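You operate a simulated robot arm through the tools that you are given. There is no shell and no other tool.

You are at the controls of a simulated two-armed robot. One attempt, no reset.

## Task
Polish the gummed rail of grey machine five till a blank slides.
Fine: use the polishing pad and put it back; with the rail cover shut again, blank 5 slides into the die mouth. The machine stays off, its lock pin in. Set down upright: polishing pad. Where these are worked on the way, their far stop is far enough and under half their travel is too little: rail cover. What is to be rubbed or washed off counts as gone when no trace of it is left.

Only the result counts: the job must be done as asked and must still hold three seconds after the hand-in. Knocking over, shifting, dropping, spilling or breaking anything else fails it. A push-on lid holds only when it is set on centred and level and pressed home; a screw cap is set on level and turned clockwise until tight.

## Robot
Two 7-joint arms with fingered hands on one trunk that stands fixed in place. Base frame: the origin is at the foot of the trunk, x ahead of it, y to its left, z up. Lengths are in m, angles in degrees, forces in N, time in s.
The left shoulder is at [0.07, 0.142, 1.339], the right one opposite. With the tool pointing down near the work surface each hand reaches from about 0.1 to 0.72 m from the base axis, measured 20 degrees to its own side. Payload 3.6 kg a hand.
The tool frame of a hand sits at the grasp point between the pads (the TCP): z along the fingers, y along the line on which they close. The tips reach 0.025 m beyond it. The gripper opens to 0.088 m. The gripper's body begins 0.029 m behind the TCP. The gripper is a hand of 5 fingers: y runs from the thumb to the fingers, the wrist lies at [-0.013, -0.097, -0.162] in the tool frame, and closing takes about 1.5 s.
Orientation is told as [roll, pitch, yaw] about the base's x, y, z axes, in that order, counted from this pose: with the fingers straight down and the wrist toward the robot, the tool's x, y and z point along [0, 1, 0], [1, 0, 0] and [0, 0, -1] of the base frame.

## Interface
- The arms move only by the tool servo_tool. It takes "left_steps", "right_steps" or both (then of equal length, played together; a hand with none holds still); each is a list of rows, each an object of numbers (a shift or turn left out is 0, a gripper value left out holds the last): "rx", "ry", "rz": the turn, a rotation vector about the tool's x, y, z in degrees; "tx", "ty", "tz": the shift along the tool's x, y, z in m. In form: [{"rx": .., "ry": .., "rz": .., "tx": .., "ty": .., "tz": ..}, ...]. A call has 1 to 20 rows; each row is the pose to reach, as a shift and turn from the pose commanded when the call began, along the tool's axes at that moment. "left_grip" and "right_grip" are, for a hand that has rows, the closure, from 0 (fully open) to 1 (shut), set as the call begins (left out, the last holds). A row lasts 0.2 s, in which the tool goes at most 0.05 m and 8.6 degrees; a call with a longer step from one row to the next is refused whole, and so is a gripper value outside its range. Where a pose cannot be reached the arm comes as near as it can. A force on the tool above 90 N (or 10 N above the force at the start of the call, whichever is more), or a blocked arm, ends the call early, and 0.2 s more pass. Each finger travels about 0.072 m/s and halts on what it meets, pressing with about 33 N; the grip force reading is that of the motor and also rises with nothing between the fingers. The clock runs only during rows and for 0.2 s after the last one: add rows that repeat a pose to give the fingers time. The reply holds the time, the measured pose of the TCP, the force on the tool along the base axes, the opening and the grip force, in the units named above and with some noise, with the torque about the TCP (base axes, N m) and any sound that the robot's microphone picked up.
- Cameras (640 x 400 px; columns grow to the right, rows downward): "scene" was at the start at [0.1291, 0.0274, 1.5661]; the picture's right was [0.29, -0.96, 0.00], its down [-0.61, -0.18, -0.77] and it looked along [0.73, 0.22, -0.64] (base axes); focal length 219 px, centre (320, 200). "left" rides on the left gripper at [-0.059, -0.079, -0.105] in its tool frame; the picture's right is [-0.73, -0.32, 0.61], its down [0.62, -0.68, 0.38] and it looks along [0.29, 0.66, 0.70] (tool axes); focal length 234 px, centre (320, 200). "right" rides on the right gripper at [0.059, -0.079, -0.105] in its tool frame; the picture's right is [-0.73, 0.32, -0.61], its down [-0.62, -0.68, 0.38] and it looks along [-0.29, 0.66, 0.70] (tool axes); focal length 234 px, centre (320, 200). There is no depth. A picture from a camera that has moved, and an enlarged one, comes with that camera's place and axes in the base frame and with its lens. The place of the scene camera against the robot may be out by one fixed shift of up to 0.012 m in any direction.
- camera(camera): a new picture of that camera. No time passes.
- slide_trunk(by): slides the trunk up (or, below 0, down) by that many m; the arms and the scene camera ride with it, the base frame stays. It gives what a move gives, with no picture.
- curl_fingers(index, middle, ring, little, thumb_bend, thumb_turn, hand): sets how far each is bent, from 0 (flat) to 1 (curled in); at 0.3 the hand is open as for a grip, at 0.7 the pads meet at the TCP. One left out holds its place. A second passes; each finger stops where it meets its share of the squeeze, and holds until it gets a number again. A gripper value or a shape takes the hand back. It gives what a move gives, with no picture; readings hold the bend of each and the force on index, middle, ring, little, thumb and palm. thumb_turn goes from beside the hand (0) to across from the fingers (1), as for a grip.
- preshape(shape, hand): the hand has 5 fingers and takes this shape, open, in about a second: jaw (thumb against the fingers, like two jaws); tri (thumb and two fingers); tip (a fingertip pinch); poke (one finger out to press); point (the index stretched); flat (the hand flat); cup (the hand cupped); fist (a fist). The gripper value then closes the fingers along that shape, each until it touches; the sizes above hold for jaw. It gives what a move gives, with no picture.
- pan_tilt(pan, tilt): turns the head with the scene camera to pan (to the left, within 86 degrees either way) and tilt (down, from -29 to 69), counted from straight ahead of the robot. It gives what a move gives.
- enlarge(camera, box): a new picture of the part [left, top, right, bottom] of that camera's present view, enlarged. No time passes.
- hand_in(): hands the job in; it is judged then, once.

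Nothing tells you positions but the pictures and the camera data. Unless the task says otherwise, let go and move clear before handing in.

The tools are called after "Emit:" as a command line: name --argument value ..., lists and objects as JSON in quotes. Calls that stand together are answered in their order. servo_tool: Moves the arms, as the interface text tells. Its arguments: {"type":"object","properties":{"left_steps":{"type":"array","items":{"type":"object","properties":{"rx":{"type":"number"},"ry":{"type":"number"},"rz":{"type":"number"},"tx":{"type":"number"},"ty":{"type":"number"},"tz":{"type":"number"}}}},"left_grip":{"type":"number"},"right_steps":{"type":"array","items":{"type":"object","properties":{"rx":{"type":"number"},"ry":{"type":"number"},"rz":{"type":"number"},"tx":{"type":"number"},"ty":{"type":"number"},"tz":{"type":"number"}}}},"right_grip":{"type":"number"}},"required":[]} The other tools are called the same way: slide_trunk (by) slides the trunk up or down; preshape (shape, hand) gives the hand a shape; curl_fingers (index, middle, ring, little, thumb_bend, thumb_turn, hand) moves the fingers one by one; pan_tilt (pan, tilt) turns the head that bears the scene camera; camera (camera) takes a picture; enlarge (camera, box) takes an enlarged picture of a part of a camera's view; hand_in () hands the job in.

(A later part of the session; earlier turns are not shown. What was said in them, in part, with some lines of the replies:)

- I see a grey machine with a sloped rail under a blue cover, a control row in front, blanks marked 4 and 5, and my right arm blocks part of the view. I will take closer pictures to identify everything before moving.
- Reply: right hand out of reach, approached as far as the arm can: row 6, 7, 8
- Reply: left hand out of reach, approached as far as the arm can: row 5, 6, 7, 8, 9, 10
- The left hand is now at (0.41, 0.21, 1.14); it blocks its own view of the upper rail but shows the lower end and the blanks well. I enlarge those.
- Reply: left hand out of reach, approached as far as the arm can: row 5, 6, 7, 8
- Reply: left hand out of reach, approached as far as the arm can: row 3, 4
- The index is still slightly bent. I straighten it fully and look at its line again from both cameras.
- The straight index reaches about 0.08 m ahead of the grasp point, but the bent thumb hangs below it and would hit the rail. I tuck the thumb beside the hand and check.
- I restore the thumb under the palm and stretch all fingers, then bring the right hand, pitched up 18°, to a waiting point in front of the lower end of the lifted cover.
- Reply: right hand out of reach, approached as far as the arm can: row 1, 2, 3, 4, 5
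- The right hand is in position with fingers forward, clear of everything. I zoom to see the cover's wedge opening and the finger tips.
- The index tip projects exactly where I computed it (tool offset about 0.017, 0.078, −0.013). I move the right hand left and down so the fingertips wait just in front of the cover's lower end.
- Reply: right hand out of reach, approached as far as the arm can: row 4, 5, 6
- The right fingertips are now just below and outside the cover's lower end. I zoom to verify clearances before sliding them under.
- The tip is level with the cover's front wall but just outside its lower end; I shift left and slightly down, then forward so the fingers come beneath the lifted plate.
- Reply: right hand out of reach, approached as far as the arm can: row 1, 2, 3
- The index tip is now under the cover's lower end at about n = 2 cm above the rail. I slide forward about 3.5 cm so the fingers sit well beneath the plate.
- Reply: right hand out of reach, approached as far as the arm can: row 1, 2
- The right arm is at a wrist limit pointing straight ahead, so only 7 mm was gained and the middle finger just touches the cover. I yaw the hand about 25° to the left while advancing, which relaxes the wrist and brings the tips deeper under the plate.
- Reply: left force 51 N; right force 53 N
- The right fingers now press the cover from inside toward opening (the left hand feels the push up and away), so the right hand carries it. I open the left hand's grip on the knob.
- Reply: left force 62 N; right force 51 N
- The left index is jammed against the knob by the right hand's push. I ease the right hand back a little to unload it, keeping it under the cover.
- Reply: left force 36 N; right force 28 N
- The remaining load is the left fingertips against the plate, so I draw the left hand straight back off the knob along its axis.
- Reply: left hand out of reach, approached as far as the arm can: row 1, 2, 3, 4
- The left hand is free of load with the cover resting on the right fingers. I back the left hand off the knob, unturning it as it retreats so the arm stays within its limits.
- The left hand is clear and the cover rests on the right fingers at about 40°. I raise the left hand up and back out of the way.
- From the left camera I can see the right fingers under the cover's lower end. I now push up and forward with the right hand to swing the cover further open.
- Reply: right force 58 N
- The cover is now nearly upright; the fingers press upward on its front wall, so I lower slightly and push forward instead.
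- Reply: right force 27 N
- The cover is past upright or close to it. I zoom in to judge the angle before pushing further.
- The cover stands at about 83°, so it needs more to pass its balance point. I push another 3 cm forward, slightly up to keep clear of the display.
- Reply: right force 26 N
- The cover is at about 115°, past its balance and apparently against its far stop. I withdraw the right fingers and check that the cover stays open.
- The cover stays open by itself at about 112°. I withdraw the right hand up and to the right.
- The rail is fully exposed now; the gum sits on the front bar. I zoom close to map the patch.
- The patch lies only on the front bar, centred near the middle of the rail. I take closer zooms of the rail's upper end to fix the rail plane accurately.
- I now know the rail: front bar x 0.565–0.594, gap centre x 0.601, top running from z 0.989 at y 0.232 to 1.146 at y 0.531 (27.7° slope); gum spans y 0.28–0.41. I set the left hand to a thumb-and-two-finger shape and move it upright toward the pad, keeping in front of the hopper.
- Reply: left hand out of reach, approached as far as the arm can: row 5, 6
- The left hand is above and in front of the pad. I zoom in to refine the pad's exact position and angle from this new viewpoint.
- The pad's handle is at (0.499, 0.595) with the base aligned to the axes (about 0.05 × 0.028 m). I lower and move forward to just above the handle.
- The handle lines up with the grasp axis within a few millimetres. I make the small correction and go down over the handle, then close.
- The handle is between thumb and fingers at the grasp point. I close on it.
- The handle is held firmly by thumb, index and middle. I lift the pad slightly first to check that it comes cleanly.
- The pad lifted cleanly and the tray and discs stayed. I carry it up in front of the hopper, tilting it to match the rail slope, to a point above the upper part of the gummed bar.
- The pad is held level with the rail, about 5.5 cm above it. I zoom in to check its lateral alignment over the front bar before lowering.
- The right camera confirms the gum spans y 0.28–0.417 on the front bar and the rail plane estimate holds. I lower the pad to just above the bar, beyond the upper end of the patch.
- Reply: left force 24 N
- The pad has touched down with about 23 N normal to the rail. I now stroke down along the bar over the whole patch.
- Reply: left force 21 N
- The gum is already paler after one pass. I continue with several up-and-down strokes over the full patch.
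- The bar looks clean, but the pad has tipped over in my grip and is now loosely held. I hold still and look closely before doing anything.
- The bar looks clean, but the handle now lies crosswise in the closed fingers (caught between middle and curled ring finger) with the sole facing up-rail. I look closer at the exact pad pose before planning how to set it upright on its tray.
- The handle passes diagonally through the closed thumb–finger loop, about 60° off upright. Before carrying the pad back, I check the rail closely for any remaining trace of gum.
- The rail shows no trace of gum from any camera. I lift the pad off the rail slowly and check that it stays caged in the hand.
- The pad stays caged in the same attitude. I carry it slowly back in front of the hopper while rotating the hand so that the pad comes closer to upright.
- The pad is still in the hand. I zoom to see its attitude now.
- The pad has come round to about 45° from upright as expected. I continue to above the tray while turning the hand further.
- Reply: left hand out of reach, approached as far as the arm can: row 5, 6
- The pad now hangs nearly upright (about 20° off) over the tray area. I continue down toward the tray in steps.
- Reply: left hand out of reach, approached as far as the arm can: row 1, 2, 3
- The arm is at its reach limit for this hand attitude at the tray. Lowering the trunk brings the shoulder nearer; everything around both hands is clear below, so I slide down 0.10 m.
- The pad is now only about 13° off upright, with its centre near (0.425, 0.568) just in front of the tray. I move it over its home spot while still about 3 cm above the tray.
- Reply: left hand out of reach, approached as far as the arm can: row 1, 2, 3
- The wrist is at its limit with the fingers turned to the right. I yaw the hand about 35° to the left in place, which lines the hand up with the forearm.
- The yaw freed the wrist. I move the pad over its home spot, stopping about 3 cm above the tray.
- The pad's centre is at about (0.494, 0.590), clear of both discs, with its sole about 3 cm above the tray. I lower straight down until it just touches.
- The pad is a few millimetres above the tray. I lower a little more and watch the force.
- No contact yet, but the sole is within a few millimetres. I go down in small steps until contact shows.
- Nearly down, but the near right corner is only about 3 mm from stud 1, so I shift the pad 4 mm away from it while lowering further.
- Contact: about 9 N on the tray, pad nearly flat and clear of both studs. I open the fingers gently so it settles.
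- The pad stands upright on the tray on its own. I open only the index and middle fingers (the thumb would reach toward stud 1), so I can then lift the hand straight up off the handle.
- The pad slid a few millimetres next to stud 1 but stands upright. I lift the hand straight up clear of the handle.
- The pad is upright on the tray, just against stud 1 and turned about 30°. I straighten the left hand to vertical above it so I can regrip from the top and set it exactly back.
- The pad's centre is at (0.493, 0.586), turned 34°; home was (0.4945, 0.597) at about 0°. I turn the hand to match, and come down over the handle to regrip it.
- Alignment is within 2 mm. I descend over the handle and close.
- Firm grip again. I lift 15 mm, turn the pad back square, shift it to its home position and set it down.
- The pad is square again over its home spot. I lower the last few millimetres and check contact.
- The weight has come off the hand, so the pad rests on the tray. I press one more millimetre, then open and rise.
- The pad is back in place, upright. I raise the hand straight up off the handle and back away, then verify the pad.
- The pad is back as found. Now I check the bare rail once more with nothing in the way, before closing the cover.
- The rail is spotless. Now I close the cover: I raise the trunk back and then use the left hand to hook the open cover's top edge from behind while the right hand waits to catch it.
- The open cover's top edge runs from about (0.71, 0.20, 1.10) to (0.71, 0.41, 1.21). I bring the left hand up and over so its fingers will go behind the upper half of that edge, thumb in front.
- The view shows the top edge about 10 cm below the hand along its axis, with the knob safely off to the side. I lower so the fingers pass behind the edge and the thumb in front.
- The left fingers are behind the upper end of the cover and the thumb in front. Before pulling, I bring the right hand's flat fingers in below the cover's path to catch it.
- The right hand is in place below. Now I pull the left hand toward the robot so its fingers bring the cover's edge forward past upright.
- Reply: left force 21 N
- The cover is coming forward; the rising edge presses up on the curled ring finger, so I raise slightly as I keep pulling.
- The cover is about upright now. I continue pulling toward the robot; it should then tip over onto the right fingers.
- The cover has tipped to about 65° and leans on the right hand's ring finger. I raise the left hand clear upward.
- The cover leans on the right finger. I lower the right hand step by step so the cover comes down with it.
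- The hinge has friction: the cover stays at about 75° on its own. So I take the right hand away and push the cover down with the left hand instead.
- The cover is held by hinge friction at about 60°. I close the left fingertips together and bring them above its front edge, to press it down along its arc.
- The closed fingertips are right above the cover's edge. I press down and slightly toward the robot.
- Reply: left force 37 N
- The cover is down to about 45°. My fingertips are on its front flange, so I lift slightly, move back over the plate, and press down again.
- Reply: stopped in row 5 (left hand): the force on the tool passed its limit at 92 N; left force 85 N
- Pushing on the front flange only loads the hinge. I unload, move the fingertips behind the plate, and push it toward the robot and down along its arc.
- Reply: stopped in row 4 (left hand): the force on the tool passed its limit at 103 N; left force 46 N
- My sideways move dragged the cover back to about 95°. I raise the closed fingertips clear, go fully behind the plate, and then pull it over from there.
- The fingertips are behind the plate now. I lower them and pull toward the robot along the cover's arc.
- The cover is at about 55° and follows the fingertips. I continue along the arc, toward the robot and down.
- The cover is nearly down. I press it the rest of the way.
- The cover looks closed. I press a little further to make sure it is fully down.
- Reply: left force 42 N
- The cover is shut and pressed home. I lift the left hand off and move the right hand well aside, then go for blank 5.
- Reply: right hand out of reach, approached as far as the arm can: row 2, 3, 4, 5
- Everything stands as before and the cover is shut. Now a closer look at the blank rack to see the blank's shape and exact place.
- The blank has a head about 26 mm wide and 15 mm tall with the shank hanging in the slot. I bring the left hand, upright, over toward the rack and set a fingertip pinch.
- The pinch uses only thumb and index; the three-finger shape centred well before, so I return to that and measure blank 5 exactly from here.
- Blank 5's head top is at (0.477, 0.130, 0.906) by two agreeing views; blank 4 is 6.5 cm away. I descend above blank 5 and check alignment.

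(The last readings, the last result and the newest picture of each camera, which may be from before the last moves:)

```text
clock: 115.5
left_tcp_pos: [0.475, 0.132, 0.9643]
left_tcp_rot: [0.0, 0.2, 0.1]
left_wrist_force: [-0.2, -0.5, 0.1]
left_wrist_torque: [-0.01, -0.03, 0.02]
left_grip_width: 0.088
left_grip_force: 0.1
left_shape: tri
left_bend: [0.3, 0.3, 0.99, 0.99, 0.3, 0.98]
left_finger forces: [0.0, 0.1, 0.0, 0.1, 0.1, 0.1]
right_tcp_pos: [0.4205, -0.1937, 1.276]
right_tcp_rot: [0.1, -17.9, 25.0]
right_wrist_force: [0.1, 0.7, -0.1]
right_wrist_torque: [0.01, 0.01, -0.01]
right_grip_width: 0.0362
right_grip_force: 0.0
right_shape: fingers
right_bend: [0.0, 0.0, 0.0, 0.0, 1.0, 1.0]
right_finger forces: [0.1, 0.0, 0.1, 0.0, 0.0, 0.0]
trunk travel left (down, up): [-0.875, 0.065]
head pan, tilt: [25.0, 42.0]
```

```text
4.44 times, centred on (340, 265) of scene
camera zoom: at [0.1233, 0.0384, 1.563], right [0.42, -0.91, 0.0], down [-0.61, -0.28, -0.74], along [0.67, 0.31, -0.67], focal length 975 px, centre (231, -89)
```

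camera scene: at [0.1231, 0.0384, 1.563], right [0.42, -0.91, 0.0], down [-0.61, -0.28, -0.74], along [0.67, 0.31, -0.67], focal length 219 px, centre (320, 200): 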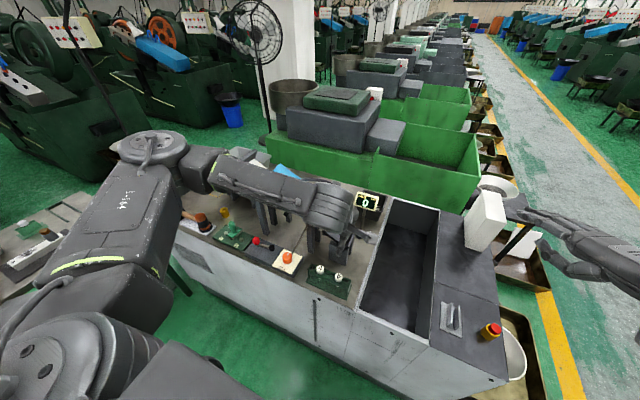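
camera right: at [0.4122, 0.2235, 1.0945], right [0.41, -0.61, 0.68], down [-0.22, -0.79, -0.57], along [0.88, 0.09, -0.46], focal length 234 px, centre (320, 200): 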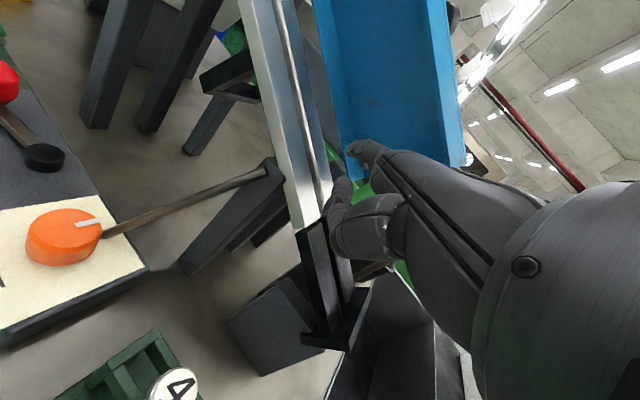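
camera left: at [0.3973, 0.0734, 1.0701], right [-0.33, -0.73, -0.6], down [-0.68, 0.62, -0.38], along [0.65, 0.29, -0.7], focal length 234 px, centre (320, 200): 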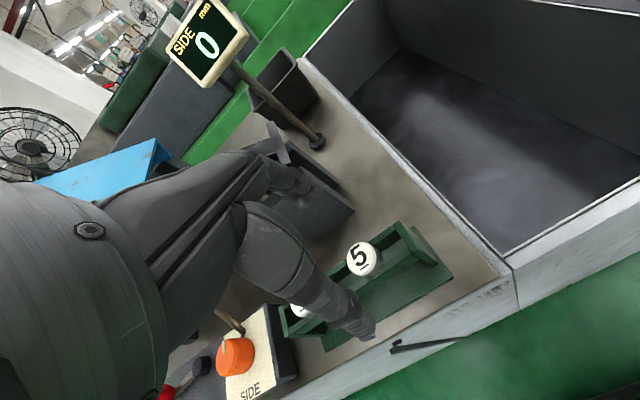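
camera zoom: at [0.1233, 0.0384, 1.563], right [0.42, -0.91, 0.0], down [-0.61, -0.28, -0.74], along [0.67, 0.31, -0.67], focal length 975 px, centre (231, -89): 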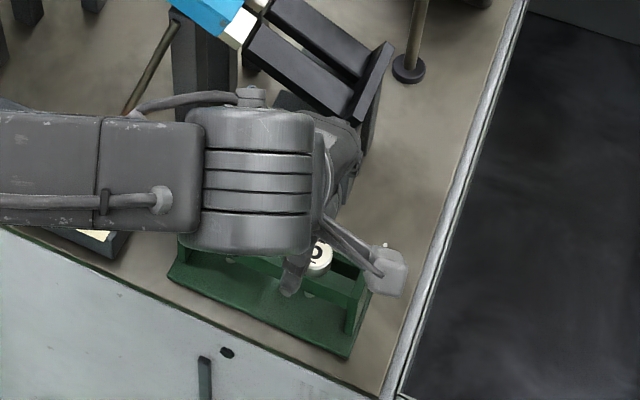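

Alignment over blank 5 is within about a millimetre. I go down so the fingertips straddle the head just above the rack bars, then close.

Emit:
servo_tool --left_steps '[{"ty": -0.0006, "tx": -0.0012, "tz": 0.02}, {"ty": -0.0006, "tx": -0.0012, "tz": 0.035}, {"ty": -0.0006, "tx": -0.0012, "tz": 0.044}]'

Emit:
enlarge --camera "left" --box '[240, 160, 440, 330]'

Emit:
servo_tool --left_steps '[{"tz": 0}, {"tz": 0}, {"tz": 0}, {"tz": 0}, {"tz": 0}, {"tz": 0}, {"tz": 0}, {"tz": 0}]' --left_grip 1

Emit:
enlarge --camera "left" --box '[240, 160, 440, 330]'

```text
clock: 116.3
left_tcp_pos: [0.4731, 0.1287, 0.9208]
left_tcp_rot: [0.0, 0.3, 0.0]
left_wrist_force: [-0.7, 0.9, -0.3]
left_wrist_torque: [0.01, 0.02, 0.02]
left_grip_width: 0.0878
left_grip_force: 0.1
left_shape: tri
left_bend: [0.3, 0.3, 0.99, 0.99, 0.3, 0.98]
left_finger forces: [0.0, 0.1, 0.0, 0.0, 0.0, 0.0]
right_tcp_pos: [0.4206, -0.194, 1.2758]
right_tcp_rot: [0.0, -18.0, 25.1]
right_wrist_force: [0.4, 0.8, -1.0]
right_wrist_torque: [0.01, 0.0, 0.0]
right_grip_width: 0.0357
right_grip_force: 0.1
right_shape: fingers
right_bend: [0.0, 0.0, 0.0, 0.0, 1.0, 1.0]
right_finger forces: [0.0, 0.1, 0.1, 0.0, 0.0, 0.0]
trunk travel left (down, up): [-0.875, 0.065]
head pan, tilt: [25.0, 42.0]
```

```text
2.35 times, centred on (340, 245) of left
camera zoom: at [0.3953, 0.0703, 1.0266], right [-0.33, -0.73, -0.61], down [-0.68, 0.62, -0.38], along [0.65, 0.29, -0.7], focal length 551 px, centre (273, 94)
```

zoom: 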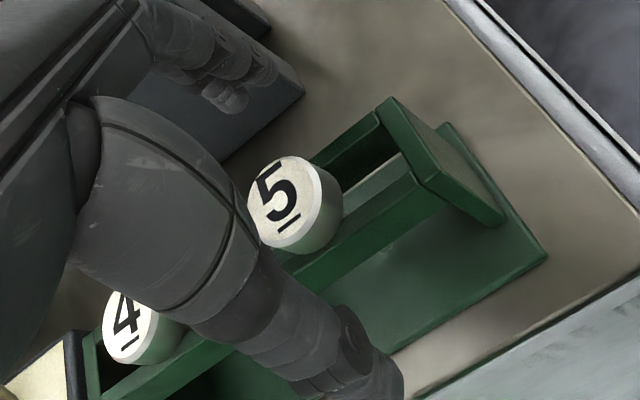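

```text
clock: 118.1
left_tcp_pos: [0.4733, 0.1293, 0.921]
left_tcp_rot: [-0.1, 0.4, 0.1]
left_wrist_force: [0.2, 0.6, -0.6]
left_wrist_torque: [0.0, -0.03, 0.0]
left_grip_width: 0.0176
left_grip_force: 33.2
left_shape: tri
left_bend: [0.73, 0.57, 1.0, 1.0, 0.75, 1.0]
left_finger forces: [11.9, 16.5, 0.0, 0.0, 28.6, 0.0]
right_tcp_pos: [0.4205, -0.1948, 1.276]
right_tcp_rot: [-0.1, -17.9, 25.0]
right_wrist_force: [0.1, 0.1, -0.6]
right_wrist_torque: [-0.01, 0.01, 0.01]
right_grip_width: 0.036
right_grip_force: 0.0
right_shape: fingers
right_bend: [0.0, 0.0, 0.0, 0.0, 1.0, 1.0]
right_finger forces: [0.1, 0.0, 0.0, 0.0, 0.0, 0.0]
trunk travel left (down, up): [-0.875, 0.065]
head pan, tilt: [25.0, 42.0]
```

```text
2.35 times, centred on (340, 245) of left
camera zoom: at [0.3955, 0.0704, 1.0267], right [-0.33, -0.73, -0.6], down [-0.68, 0.62, -0.38], along [0.65, 0.29, -0.7], focal length 551 px, centre (273, 94)
```

zoom: 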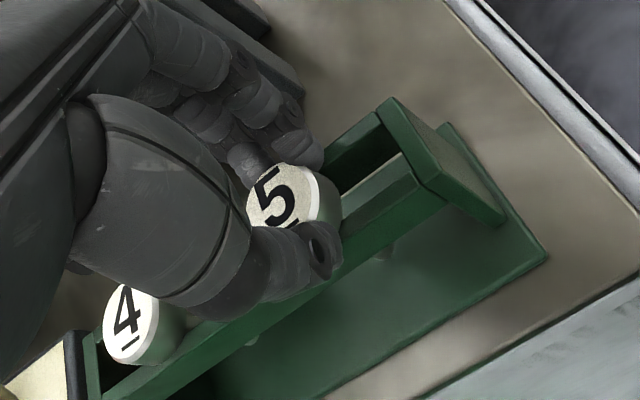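

Blank 5's head is held by thumb, index and middle. I lift straight up to draw the shank out of the slot.

Emit:
servo_tool --left_steps '[{"tz": -0.015}, {"tz": -0.035}, {"tz": -0.06}, {"tz": -0.09}, {"tz": -0.12}]'

Emit:
camera --camera "left"

Emit:
enlarge --camera "left" --box '[240, 160, 440, 330]'

Emit:
enlarge --camera "scene" --box '[290, 200, 390, 310]'

```text
clock: 119.3
left_tcp_pos: [0.4738, 0.1305, 1.0412]
left_tcp_rot: [-0.1, 0.3, 0.2]
left_wrist_force: [1.4, -0.2, -0.5]
left_wrist_torque: [-0.02, 0.01, -0.03]
left_grip_width: 0.017
left_grip_force: 32.6
left_shape: tri
left_bend: [0.73, 0.57, 1.0, 1.0, 0.75, 1.0]
left_finger forces: [12.0, 17.2, 0.0, 0.0, 28.7, 0.0]
right_tcp_pos: [0.4205, -0.1938, 1.2751]
right_tcp_rot: [0.0, -17.9, 25.0]
right_wrist_force: [-1.0, -0.5, 0.4]
right_wrist_torque: [0.02, 0.01, -0.01]
right_grip_width: 0.036
right_grip_force: 0.1
right_shape: fingers
right_bend: [0.0, 0.0, 0.0, 0.0, 1.0, 1.0]
right_finger forces: [0.0, 0.1, 0.1, 0.0, 0.0, 0.0]
trunk travel left (down, up): [-0.875, 0.065]
head pan, tilt: [25.0, 42.0]
```

```text
taken
camera left: at [0.3971, 0.072, 1.1468], right [-0.33, -0.73, -0.6], down [-0.68, 0.62, -0.38], along [0.65, 0.29, -0.7], focal length 234 px, centre (320, 200)
```

left: 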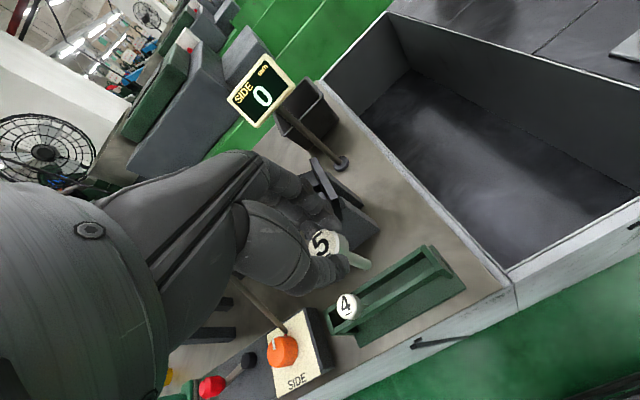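

```text
2.35 times, centred on (340, 245) of left
camera zoom: at [0.3971, 0.072, 1.1468], right [-0.33, -0.73, -0.6], down [-0.68, 0.62, -0.38], along [0.65, 0.29, -0.7], focal length 551 px, centre (273, 94)
```

zoom: 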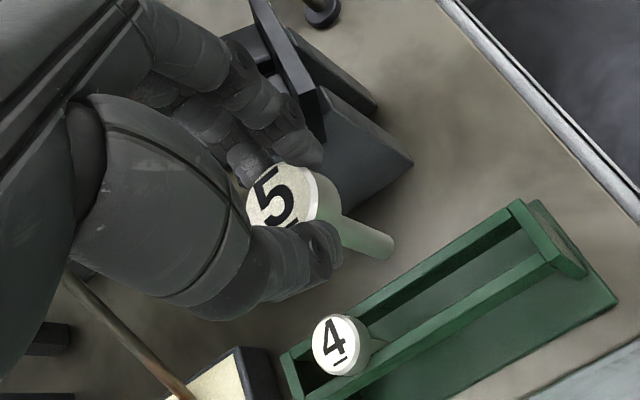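

```text
3.64 times, centred on (340, 255) of scene
camera zoom: at [0.1241, 0.0382, 1.5628], right [0.42, -0.91, 0.0], down [-0.61, -0.28, -0.74], along [0.67, 0.31, -0.67], focal length 797 px, centre (247, 0)
```

zoom: 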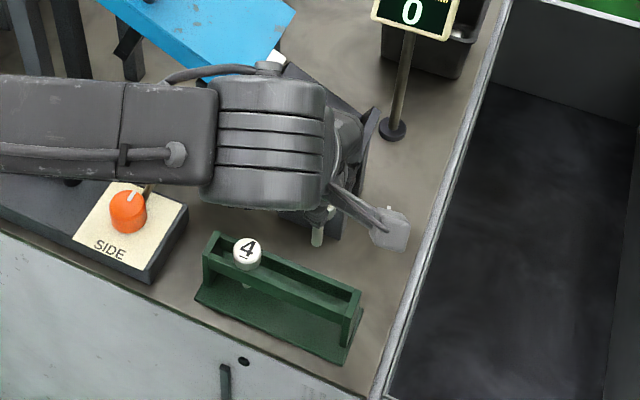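

The blank is out with its shank (about 45 mm long, 9 mm thick) hanging straight; rack and blank 4 are undisturbed. I carry it up over the cover to hover above the exposed upper end of the rail, tilting to match the slope.

Emit:
servo_tool --left_steps '[{"tx": 0.01, "tz": -0.04}, {"tx": 0.02, "tz": -0.08}, {"tx": 0.03, "tz": -0.12}, {"tx": 0.04, "ty": 0.005, "tz": -0.16}, {"tx": 0.0725, "ty": 0.015, "tz": -0.185}, {"tx": 0.105, "ty": 0.025, "tz": -0.21}, {"tx": 0.1375, "ty": 0.036, "tz": -0.235}, {"tx": 0.17, "ty": 0.046, "tz": -0.26, "ry": 4}, {"tx": 0.205, "ty": 0.069, "tz": -0.265, "ry": 9}, {"tx": 0.24, "ty": 0.093, "tz": -0.265, "ry": 14}, {"tx": 0.27, "ty": 0.116, "tz": -0.26, "ry": 19}, {"tx": 0.279, "ty": 0.122, "tz": -0.225, "ry": 24}, {"tx": 0.285, "ty": 0.1268, "tz": -0.2, "ry": 27.65}]'

Emit:
camera --camera "left"

Emit:
enlarge --camera "left" --box '[260, 180, 460, 350]'

Emit:
enlarge --camera "scene" --box '[210, 110, 330, 220]'

```text
clock: 122.1
left_tcp_pos: [0.6045, 0.4162, 1.2418]
left_tcp_rot: [27.6, 0.3, 0.0]
left_wrist_force: [0.1, 0.9, -1.5]
left_wrist_torque: [-0.02, -0.01, 0.0]
left_grip_width: 0.0169
left_grip_force: 33.1
left_shape: tri
left_bend: [0.73, 0.57, 1.0, 1.0, 0.75, 1.0]
left_finger forces: [12.2, 18.0, 0.1, 0.0, 28.6, 0.0]
right_tcp_pos: [0.4212, -0.1936, 1.2745]
right_tcp_rot: [0.0, -17.9, 25.0]
right_wrist_force: [0.3, 0.0, -0.7]
right_wrist_torque: [0.0, 0.02, 0.01]
right_grip_width: 0.0359
right_grip_force: 0.1
right_shape: fingers
right_bend: [0.0, 0.0, 0.0, 0.0, 1.0, 1.0]
right_finger forces: [0.1, 0.0, 0.1, 0.1, 0.0, 0.1]
trunk travel left (down, up): [-0.875, 0.065]
head pan, tilt: [25.0, 42.0]
```

```text
taken
camera left: at [0.5258, 0.3151, 1.3084], right [-0.33, -0.36, -0.87], down [-0.68, 0.73, -0.05], along [0.65, 0.58, -0.49], focal length 234 px, centre (320, 200)
```

left: 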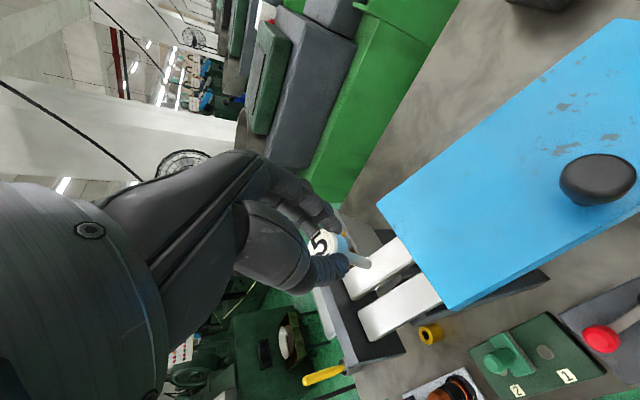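

```text
2.35 times, centred on (360, 265) of left
camera zoom: at [0.5258, 0.3151, 1.3084], right [-0.33, -0.36, -0.87], down [-0.68, 0.73, -0.05], along [0.65, 0.58, -0.49], focal length 551 px, centre (226, 47)
```

zoom: 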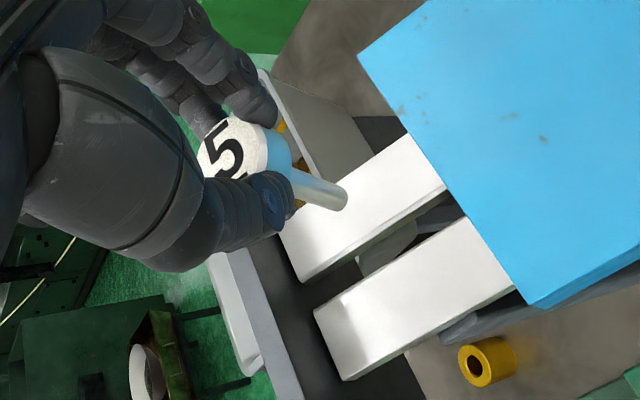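

```text
3.64 times, centred on (270, 165) of scene
camera zoom: at [0.1243, 0.0389, 1.5629], right [0.42, -0.91, 0.0], down [-0.61, -0.28, -0.74], along [0.67, 0.31, -0.67], focal length 797 px, centre (502, 327)
```

zoom: 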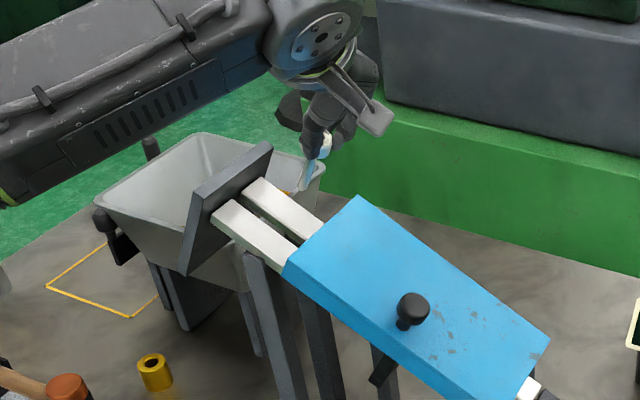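

I can see the shank, the gap between the bars, the cover end and the gate plate from here. I lower to where the shank tip is about a centimetre above the rail and re-measure the gap.

Emit:
servo_tool --left_steps '[{"tx": 0.001, "ty": -0.001, "tz": 0.018}, {"tx": 0.002, "ty": -0.002, "tz": 0.036}, {"tx": 0.003, "ty": -0.003, "tz": 0.05}]'

Emit:
enlarge --camera "left" --box '[260, 180, 460, 350]'

Emit:
enlarge --camera "left" --box '[310, 220, 410, 310]'

Emit:
enlarge --camera "scene" --box '[220, 120, 310, 210]'

```text
clock: 122.9
left_tcp_pos: [0.5975, 0.4429, 1.1982]
left_tcp_rot: [27.6, 0.4, 0.0]
left_wrist_force: [-0.5, 0.7, -0.8]
left_wrist_torque: [-0.03, 0.01, 0.01]
left_grip_width: 0.0169
left_grip_force: 33.1
left_shape: tri
left_bend: [0.73, 0.57, 1.0, 1.0, 0.75, 1.0]
left_finger forces: [12.2, 18.1, 0.0, 0.0, 28.6, 0.1]
right_tcp_pos: [0.4202, -0.1928, 1.2751]
right_tcp_rot: [0.0, -17.9, 25.1]
right_wrist_force: [0.7, -0.4, 0.3]
right_wrist_torque: [0.02, -0.02, -0.02]
right_grip_width: 0.0361
right_grip_force: 0.1
right_shape: fingers
right_bend: [0.0, 0.0, 0.0, 0.0, 1.0, 1.0]
right_finger forces: [0.0, 0.0, 0.0, 0.0, 0.0, 0.0]
trunk travel left (down, up): [-0.875, 0.065]
head pan, tilt: [25.0, 42.0]
```

```text
2.35 times, centred on (360, 265) of left
camera zoom: at [0.5194, 0.3426, 1.2658], right [-0.33, -0.36, -0.87], down [-0.68, 0.73, -0.05], along [0.65, 0.58, -0.49], focal length 551 px, centre (226, 47)
```

zoom: 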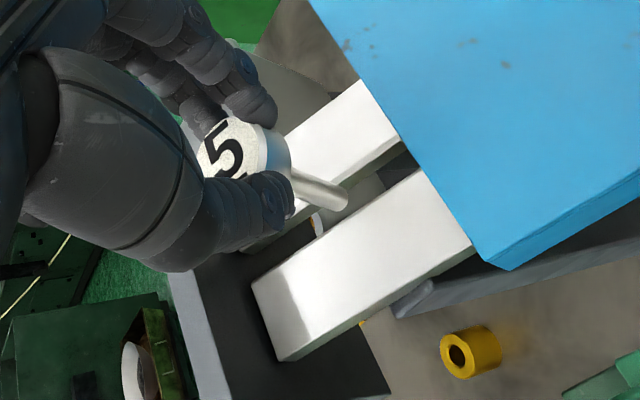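

```text
4.44 times, centred on (360, 265) of left
camera zoom: at [0.5194, 0.3426, 1.2658], right [-0.33, -0.36, -0.87], down [-0.68, 0.73, -0.05], along [0.65, 0.58, -0.49], focal length 1041 px, centre (142, -89)
```

zoom: 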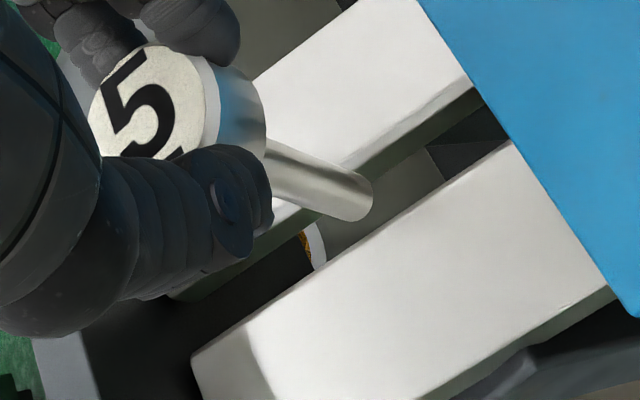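

```text
4.44 times, centred on (265, 165) of scene
camera zoom: at [0.1234, 0.0386, 1.563], right [0.42, -0.91, 0.0], down [-0.61, -0.28, -0.74], along [0.67, 0.31, -0.67], focal length 975 px, centre (564, 356)
```

zoom: 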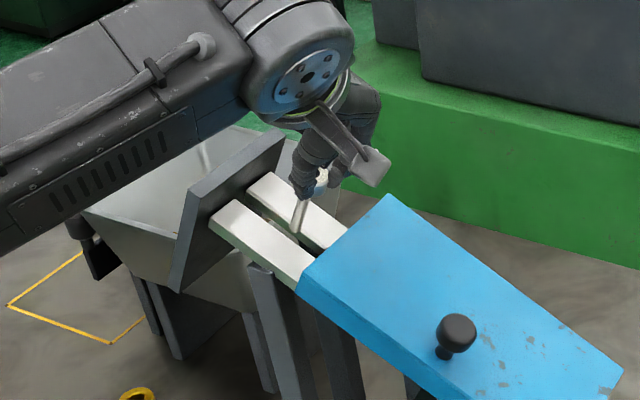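

The shank tip is about 6 mm in front of the gap centre (gap x 0.594–0.608). I shift back by 6 mm and lower so the tip just enters, then check.

Emit:
servo_tool --left_steps '[{"ty": 0.006}, {"ty": 0.006, "tz": 0.008}, {"ty": 0.006, "tz": 0.012}]'

Emit:
enlarge --camera "left" --box '[310, 220, 410, 310]'

Emit:
enlarge --camera "scene" --box '[240, 140, 290, 190]'

```text
clock: 123.7
left_tcp_pos: [0.6027, 0.4468, 1.1881]
left_tcp_rot: [27.6, 0.2, 0.0]
left_wrist_force: [-0.7, -0.2, 0.1]
left_wrist_torque: [0.0, 0.04, 0.04]
left_grip_width: 0.017
left_grip_force: 33.2
left_shape: tri
left_bend: [0.73, 0.57, 1.0, 1.0, 0.75, 1.0]
left_finger forces: [12.0, 17.6, 0.0, 0.0, 29.3, 0.0]
right_tcp_pos: [0.4196, -0.1945, 1.2762]
right_tcp_rot: [0.0, -17.9, 25.1]
right_wrist_force: [0.4, 0.0, -0.4]
right_wrist_torque: [0.02, 0.04, 0.0]
right_grip_width: 0.036
right_grip_force: 0.0
right_shape: fingers
right_bend: [0.0, 0.0, 0.0, 0.0, 1.0, 1.0]
right_finger forces: [0.0, 0.1, 0.0, 0.1, 0.0, 0.0]
trunk travel left (down, up): [-0.875, 0.065]
head pan, tilt: [25.0, 42.0]
```

```text
4.44 times, centred on (360, 265) of left
camera zoom: at [0.5247, 0.3464, 1.2546], right [-0.33, -0.36, -0.87], down [-0.68, 0.73, -0.05], along [0.65, 0.58, -0.49], focal length 1041 px, centre (142, -89)
```

zoom: 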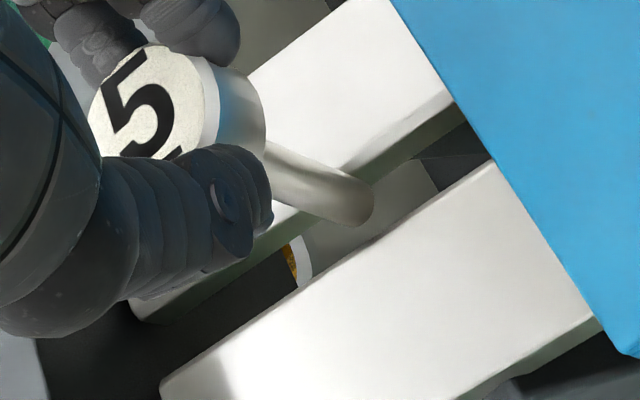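

```text
8.00 times, centred on (265, 165) of scene
camera zoom: at [0.1227, 0.0383, 1.5631], right [0.42, -0.91, 0.0], down [-0.61, -0.28, -0.74], along [0.67, 0.31, -0.67], focal length 1754 px, centre (760, 480)
```

zoom: 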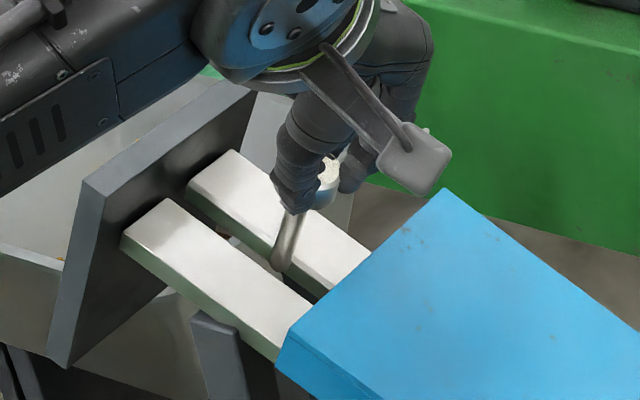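

The shank tip is centred over the gap within about a millimetre. I lower it into the gap.

Emit:
servo_tool --left_steps '[{"ty": 0.0005, "tz": 0.008}, {"ty": 0.0005, "tz": 0.016}, {"ty": 0.0005, "tz": 0.022}]'

Emit:
enlarge --camera "left" --box '[280, 200, 420, 320]'

Emit:
enlarge --camera "scene" --box '[240, 140, 290, 190]'

```text
clock: 124.5
left_tcp_pos: [0.6023, 0.4558, 1.1678]
left_tcp_rot: [27.5, 0.2, 0.0]
left_wrist_force: [-3.5, 0.0, 0.6]
left_wrist_torque: [-0.01, 0.13, 0.06]
left_grip_width: 0.0168
left_grip_force: 33.0
left_shape: tri
left_bend: [0.73, 0.57, 1.0, 1.0, 0.75, 1.0]
left_finger forces: [11.6, 17.1, 0.0, 0.1, 30.5, 0.1]
right_tcp_pos: [0.4193, -0.1948, 1.2771]
right_tcp_rot: [0.0, -18.0, 25.0]
right_wrist_force: [-1.0, 0.7, 0.0]
right_wrist_torque: [0.03, -0.02, -0.01]
right_grip_width: 0.0359
right_grip_force: 0.1
right_shape: fingers
right_bend: [0.0, 0.0, 0.0, 0.0, 1.0, 1.0]
right_finger forces: [0.1, 0.0, 0.0, 0.0, 0.0, 0.1]
trunk travel left (down, up): [-0.875, 0.065]
head pan, tilt: [25.0, 42.0]
```

```text
3.33 times, centred on (350, 260) of left
camera zoom: at [0.5245, 0.3559, 1.2334], right [-0.33, -0.36, -0.87], down [-0.68, 0.73, -0.05], along [0.65, 0.58, -0.49], focal length 781 px, centre (220, 0)
```

zoom: 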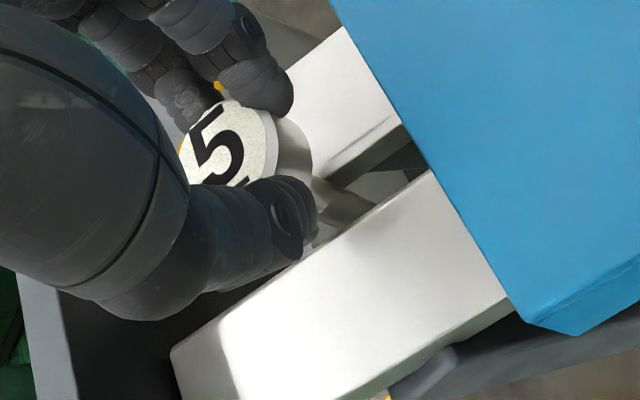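

```text
8.00 times, centred on (265, 165) of scene
camera zoom: at [0.1221, 0.0381, 1.5631], right [0.42, -0.91, 0.0], down [-0.61, -0.28, -0.74], along [0.67, 0.31, -0.67], focal length 1754 px, centre (760, 480)
```

zoom: 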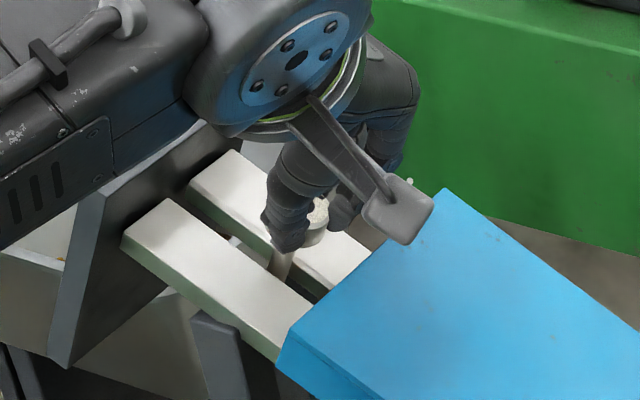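

The shank is in the gap, just brushing the far bar. I ease 1 mm forward and lower further, until the head is about a centimetre above the bars.

Emit:
servo_tool --left_steps '[{"ty": -0.001, "tz": 0.004}, {"ty": -0.0012, "tz": 0.009}, {"ty": -0.0012, "tz": 0.014}, {"ty": -0.0012, "tz": 0.017}]'

Emit:
enlarge --camera "left" --box '[280, 200, 420, 320]'

Emit:
enlarge --camera "scene" --box '[240, 140, 290, 190]'

```text
clock: 125.5
left_tcp_pos: [0.602, 0.4653, 1.1524]
left_tcp_rot: [27.7, 0.2, 0.1]
left_wrist_force: [-3.9, -0.5, 0.6]
left_wrist_torque: [0.0, 0.12, 0.11]
left_grip_width: 0.0171
left_grip_force: 33.3
left_shape: tri
left_bend: [0.73, 0.57, 1.0, 1.0, 0.75, 1.0]
left_finger forces: [11.8, 16.7, 0.0, 0.0, 30.7, 0.0]
right_tcp_pos: [0.4187, -0.1944, 1.2752]
right_tcp_rot: [0.0, -18.1, 24.9]
right_wrist_force: [0.6, 0.1, -0.6]
right_wrist_torque: [-0.03, -0.03, -0.01]
right_grip_width: 0.0354
right_grip_force: 0.1
right_shape: fingers
right_bend: [0.0, 0.0, 0.0, 0.0, 1.0, 1.0]
right_finger forces: [0.0, 0.0, 0.0, 0.1, 0.0, 0.1]
trunk travel left (down, up): [-0.875, 0.065]
head pan, tilt: [25.0, 42.0]
```

```text
3.33 times, centred on (350, 260) of left
camera zoom: at [0.5235, 0.3639, 1.2193], right [-0.33, -0.36, -0.87], down [-0.68, 0.73, -0.05], along [0.65, 0.58, -0.49], focal length 781 px, centre (220, 0)
```

zoom: 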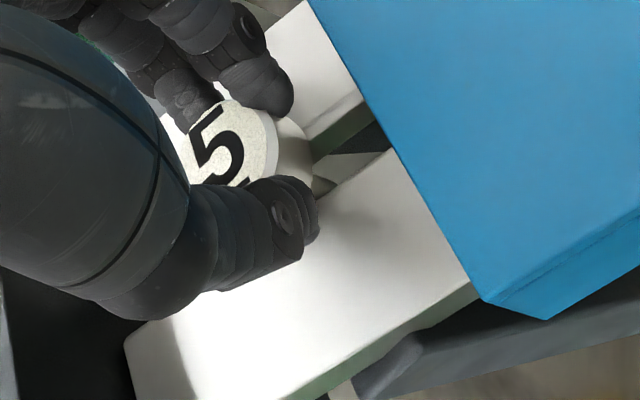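

```text
8.00 times, centred on (265, 165) of scene
camera zoom: at [0.1222, 0.0381, 1.5631], right [0.42, -0.91, 0.0], down [-0.61, -0.28, -0.74], along [0.67, 0.31, -0.67], focal length 1754 px, centre (760, 480)
```

zoom: 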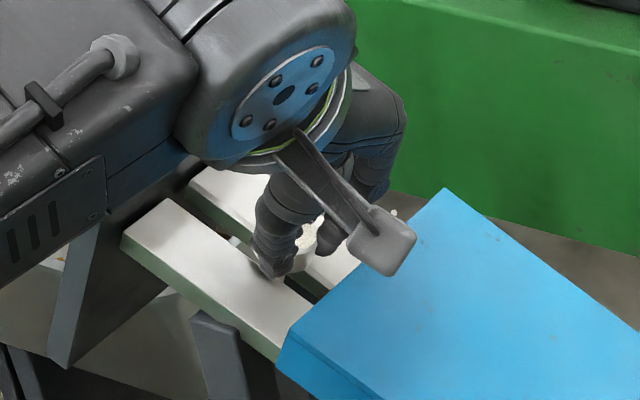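

Close to the bars now. I ease 2 mm further forward and lower the last few millimetres before releasing.

Emit:
servo_tool --left_steps '[{"ty": -0.002}, {"ty": -0.002, "tz": 0.003}, {"ty": -0.002, "tz": 0.006}]'

Emit:
enlarge --camera "left" --box '[280, 200, 420, 320]'

```text
clock: 126.3
left_tcp_pos: [0.6008, 0.4684, 1.1468]
left_tcp_rot: [27.7, 0.1, 0.1]
left_wrist_force: [-1.8, -2.5, 5.1]
left_wrist_torque: [0.05, -0.03, -0.02]
left_grip_width: 0.017
left_grip_force: 32.9
left_shape: tri
left_bend: [0.73, 0.57, 1.0, 1.0, 0.75, 1.0]
left_finger forces: [12.0, 18.4, 0.0, 0.0, 29.9, 0.1]
right_tcp_pos: [0.4201, -0.1948, 1.277]
right_tcp_rot: [0.0, -18.0, 25.1]
right_wrist_force: [0.7, -0.4, 0.9]
right_wrist_torque: [0.04, 0.0, 0.02]
right_grip_width: 0.0359
right_grip_force: 0.1
right_shape: fingers
right_bend: [0.0, 0.0, 0.0, 0.0, 1.0, 1.0]
right_finger forces: [0.1, 0.0, 0.1, 0.0, 0.1, 0.0]
trunk travel left (down, up): [-0.875, 0.065]
head pan, tilt: [25.0, 42.0]
```

```text
3.33 times, centred on (350, 260) of left
camera zoom: at [0.5225, 0.366, 1.214], right [-0.33, -0.36, -0.87], down [-0.68, 0.73, -0.05], along [0.66, 0.58, -0.48], focal length 781 px, centre (220, 0)
```

zoom: 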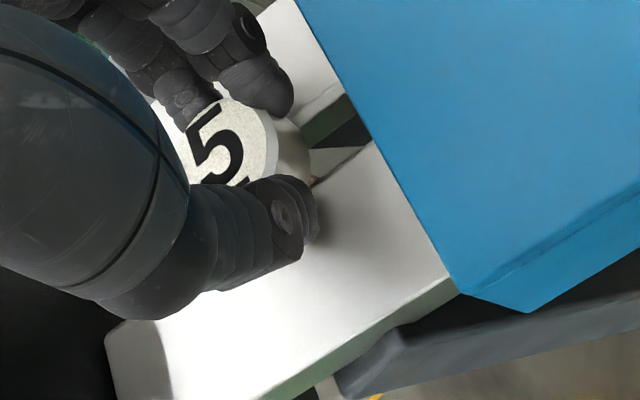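

The head has touched down on the bars (about 5 N). I open the fingers and let it slide.

Emit:
servo_tool --left_steps '[{"tz": -0.001}, {"tz": -0.001}, {"tz": -0.001}, {"tz": -0.001}, {"tz": -0.001}, {"tz": -0.001}]' --left_grip 0

Emit:
enlarge --camera "left" --box '[260, 180, 460, 350]'

Emit:
enlarge --camera "scene" --box '[230, 130, 360, 250]'

```text
clock: 127.7
left_tcp_pos: [0.5999, 0.4659, 1.1473]
left_tcp_rot: [27.6, 0.4, 0.0]
left_wrist_force: [0.4, 0.3, -0.1]
left_wrist_torque: [0.01, 0.01, 0.0]
left_grip_width: 0.0879
left_grip_force: 0.0
left_shape: tri
left_bend: [0.3, 0.3, 0.99, 0.99, 0.3, 0.98]
left_finger forces: [0.1, 0.1, 0.1, 0.1, 0.1, 0.1]
right_tcp_pos: [0.4195, -0.1943, 1.2771]
right_tcp_rot: [0.0, -17.8, 25.0]
right_wrist_force: [-1.0, 0.0, -0.5]
right_wrist_torque: [-0.04, 0.0, 0.05]
right_grip_width: 0.0358
right_grip_force: 0.1
right_shape: fingers
right_bend: [0.0, 0.0, 0.0, 0.0, 1.0, 1.0]
right_finger forces: [0.0, 0.0, 0.1, 0.0, 0.0, 0.0]
trunk travel left (down, up): [-0.875, 0.065]
head pan, tilt: [25.0, 42.0]
```

```text
2.35 times, centred on (360, 265) of left
camera zoom: at [0.5222, 0.3663, 1.2141], right [-0.33, -0.36, -0.87], down [-0.68, 0.73, -0.05], along [0.65, 0.58, -0.49], focal length 551 px, centre (226, 47)
```

zoom: 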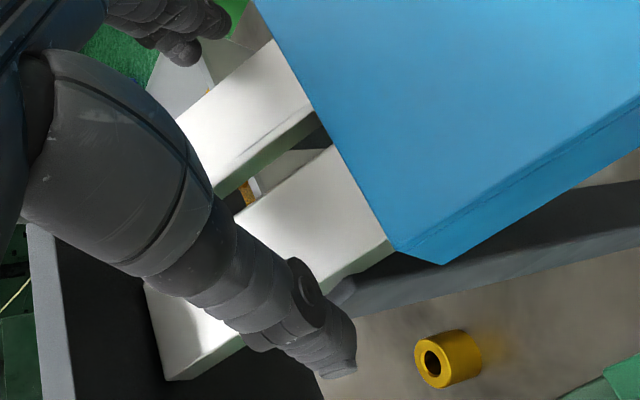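

```text
3.33 times, centred on (295, 190) of scene
camera zoom: at [0.1232, 0.0381, 1.563], right [0.42, -0.91, 0.0], down [-0.61, -0.28, -0.74], along [0.67, 0.31, -0.67], focal length 731 px, centre (403, 233)
```

zoom: 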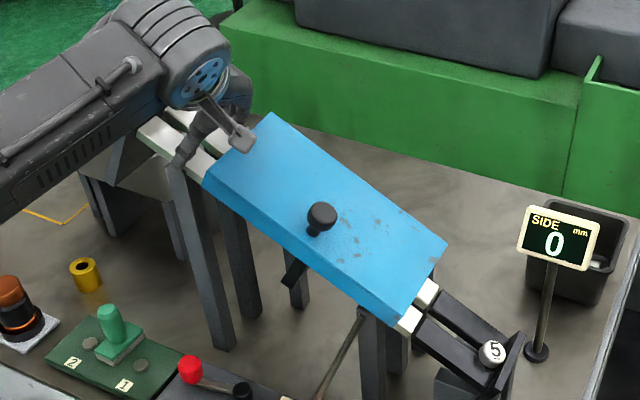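

Blank 5 slid under the cover and down into the die mouth against its end plate. I lift the left hand clear, straight up from the rail, and move it back.

Emit:
servo_tool --left_steps '[{"tz": -0.02}, {"tz": -0.05}, {"tz": -0.09}, {"tz": -0.13}, {"tz": -0.16, "ty": -0.02}, {"tz": -0.18, "ty": -0.05}]'

Emit:
camera --camera "scene"

Emit:
enlarge --camera "scene" --box '[295, 190, 365, 255]'

Emit:
enlarge --camera "scene" --box '[225, 140, 345, 250]'

```text
clock: 129.1
left_tcp_pos: [0.5501, 0.3847, 1.3073]
left_tcp_rot: [27.5, 0.2, 0.1]
left_wrist_force: [-0.2, 0.5, -0.3]
left_wrist_torque: [-0.04, -0.03, 0.01]
left_grip_width: 0.0875
left_grip_force: 0.1
left_shape: tri
left_bend: [0.3, 0.3, 0.99, 0.99, 0.3, 0.98]
left_finger forces: [0.1, 0.1, 0.0, 0.0, 0.1, 0.1]
right_tcp_pos: [0.4185, -0.1938, 1.2763]
right_tcp_rot: [-0.1, -18.0, 24.9]
right_wrist_force: [-0.5, 0.0, -1.0]
right_wrist_torque: [-0.04, -0.04, 0.0]
right_grip_width: 0.0357
right_grip_force: 0.0
right_shape: fingers
right_bend: [0.0, 0.0, 0.0, 0.0, 1.0, 1.0]
right_finger forces: [0.1, 0.1, 0.0, 0.0, 0.1, 0.0]
trunk travel left (down, up): [-0.875, 0.065]
head pan, tilt: [25.0, 42.0]
```

```text
taken
camera scene: at [0.1204, 0.0381, 1.5632], right [0.42, -0.91, 0.0], down [-0.61, -0.28, -0.74], along [0.67, 0.31, -0.67], focal length 219 px, centre (320, 200)
```

scene: 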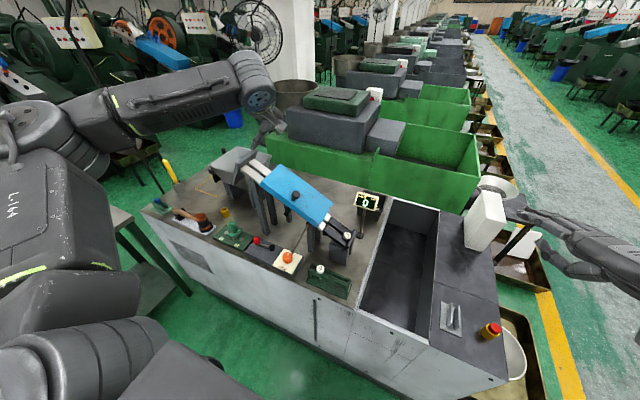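

```text
6.15 times, centred on (330, 222) of scene
camera zoom: at [0.1204, 0.0381, 1.5632], right [0.42, -0.91, 0.0], down [-0.61, -0.28, -0.74], along [0.67, 0.31, -0.67], focal length 1349 px, centre (258, 62)
```

zoom: 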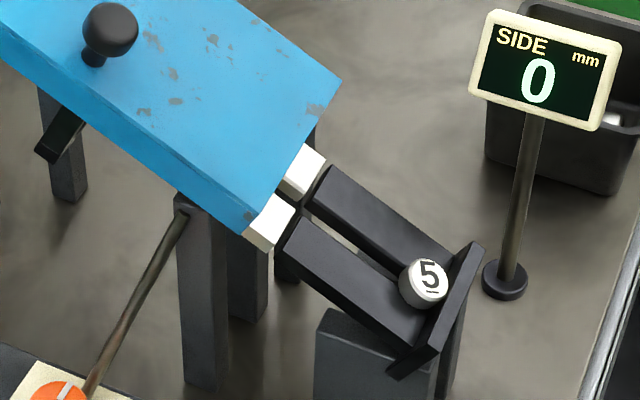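

```text
3.64 times, centred on (285, 195) of scene
camera zoom: at [0.1204, 0.0381, 1.5632], right [0.42, -0.91, 0.0], down [-0.61, -0.28, -0.74], along [0.67, 0.31, -0.67], focal length 797 px, centre (447, 218)
```

zoom: 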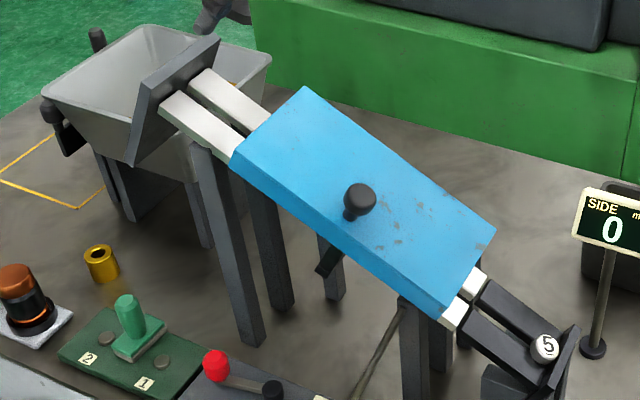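

Blank 5 rests in the die mouth, cover shut, pad upright on its tray. I turn the head back to its first view to compare everything with the start.

Emit:
pan_tilt --pan 16.7 --tilt 39.9

Emit:
camera --camera "scene"

Emit:
enlarge --camera "scene" --box '[160, 220, 340, 310]'

Emit:
enlarge --camera "scene" --box '[90, 160, 250, 280]'

Emit:
enlarge --camera "scene" --box '[220, 165, 370, 280]'

Emit:
enlarge --camera "scene" --box '[180, 235, 230, 275]'

```text
clock: 129.8
left_tcp_pos: [0.5523, 0.3846, 1.3068]
left_tcp_rot: [27.6, 0.3, 0.1]
left_wrist_force: [-0.5, 0.0, 0.7]
left_wrist_torque: [0.0, 0.03, 0.04]
left_grip_width: 0.0877
left_grip_force: 0.1
left_shape: tri
left_bend: [0.3, 0.3, 0.99, 0.99, 0.3, 0.98]
left_finger forces: [0.0, 0.0, 0.1, 0.0, 0.1, 0.0]
right_tcp_pos: [0.4195, -0.1935, 1.2753]
right_tcp_rot: [0.0, -17.9, 24.9]
right_wrist_force: [-0.2, -1.0, 0.4]
right_wrist_torque: [0.0, -0.01, 0.02]
right_grip_width: 0.0358
right_grip_force: 0.2
right_shape: fingers
right_bend: [0.0, 0.0, 0.0, 0.0, 1.0, 1.0]
right_finger forces: [0.0, 0.0, 0.1, 0.0, 0.0, 0.0]
trunk travel left (down, up): [-0.875, 0.065]
head pan, tilt: [16.7, 39.9]
```

```text
taken
camera scene: at [0.1283, 0.0274, 1.5662], right [0.29, -0.96, 0.0], down [-0.61, -0.18, -0.77], along [0.73, 0.22, -0.64], focal length 219 px, centre (320, 200)
```

scene: 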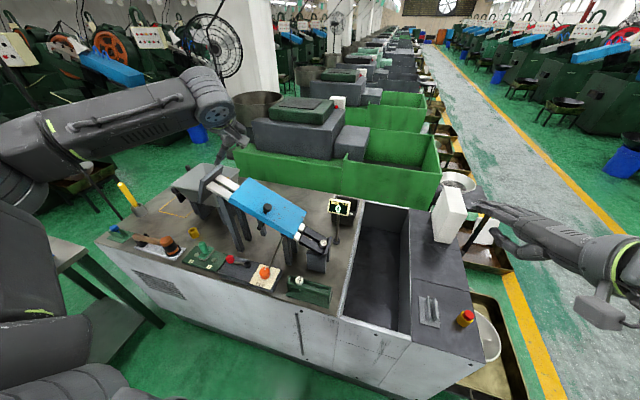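

```text
3.56 times, centred on (250, 265) of scene
camera zoom: at [0.1283, 0.0274, 1.5662], right [0.29, -0.96, 0.0], down [-0.61, -0.18, -0.77], along [0.73, 0.22, -0.64], focal length 780 px, centre (569, -31)
```

zoom: 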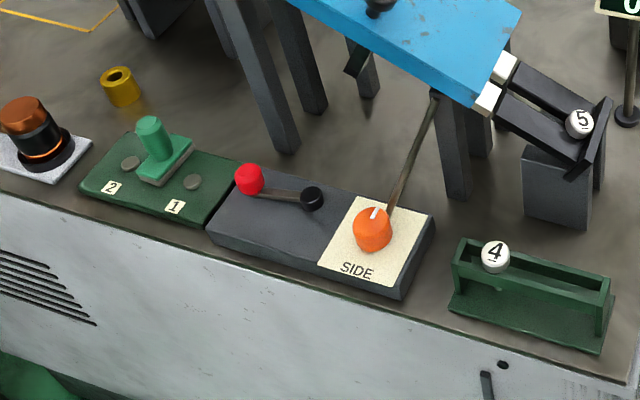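

```text
3.33 times, centred on (170, 220) of scene
camera zoom: at [0.1283, 0.0274, 1.5662], right [0.29, -0.96, 0.0], down [-0.61, -0.18, -0.77], along [0.73, 0.22, -0.64], focal length 731 px, centre (820, 133)
```

zoom: 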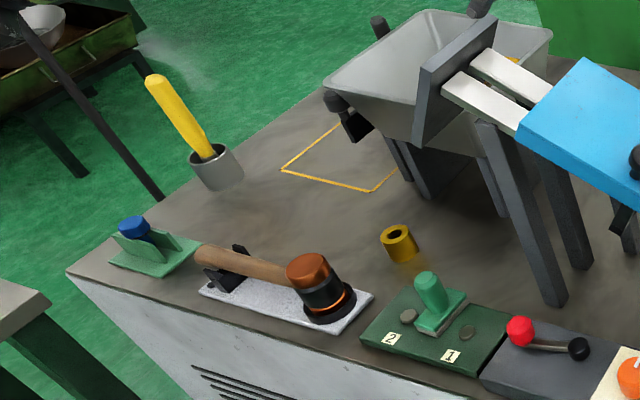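

```text
3.48 times, centred on (295, 222) of scene
camera zoom: at [0.1283, 0.0274, 1.5662], right [0.29, -0.96, 0.0], down [-0.61, -0.18, -0.77], along [0.73, 0.22, -0.64], focal length 763 px, centre (407, 122)
```

zoom: 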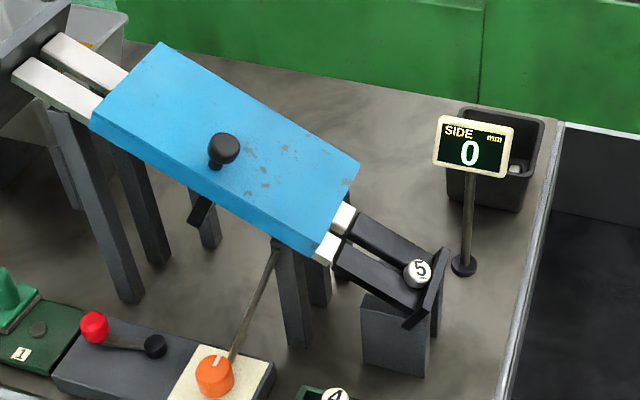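

```text
10.00 times, centred on (205, 255) of scene
camera zoom: at [0.1283, 0.0274, 1.5662], right [0.29, -0.96, 0.0], down [-0.61, -0.18, -0.77], along [0.73, 0.22, -0.64], focal length 2193 px, centre (1470, -350)
```

zoom: 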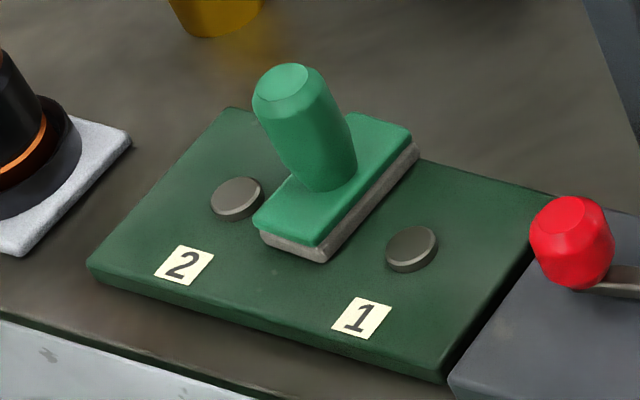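

Everything matches the first view: the cover is shut, blank 5 sits in the die mouth, and the pad is upright on its tray. The lever, the SIDE knob at 0, the mallet, blank 4 and the rest are unmoved, and both hands are clear. I hand the job in.

Emit:
hand_in

```text
The job is handed in.
```

I polished the gummed rail with the green pad, and blank 5 slid under the shut cover into the die mouth, where it rests. The job is handed in; no verdict has come back yet.

- **Rail:** no trace of gum showed from any of the three cameras after polishing.
- **Cover:** opened to about 115°, which looked like its far stop. It is shut again and pressed down, and lines up with the first pictures.
- **Pad:** it tipped over in my grip during polishing, so I had to regrip it twice. It now stands upright on its tray, about 8 mm from where it started.
- **Which pad:** I took the green pad on the machine's tray as the polishing pad, because the blue one on the side bench is out of reach.
- **Machine:** I did not touch the lever, the buttons or the pins. I could not tell which part is the lock pin, so I only know that nothing looks changed there.
- **Everything else:** blank 4, the rack, the mallet and the other things on the table match the first view.
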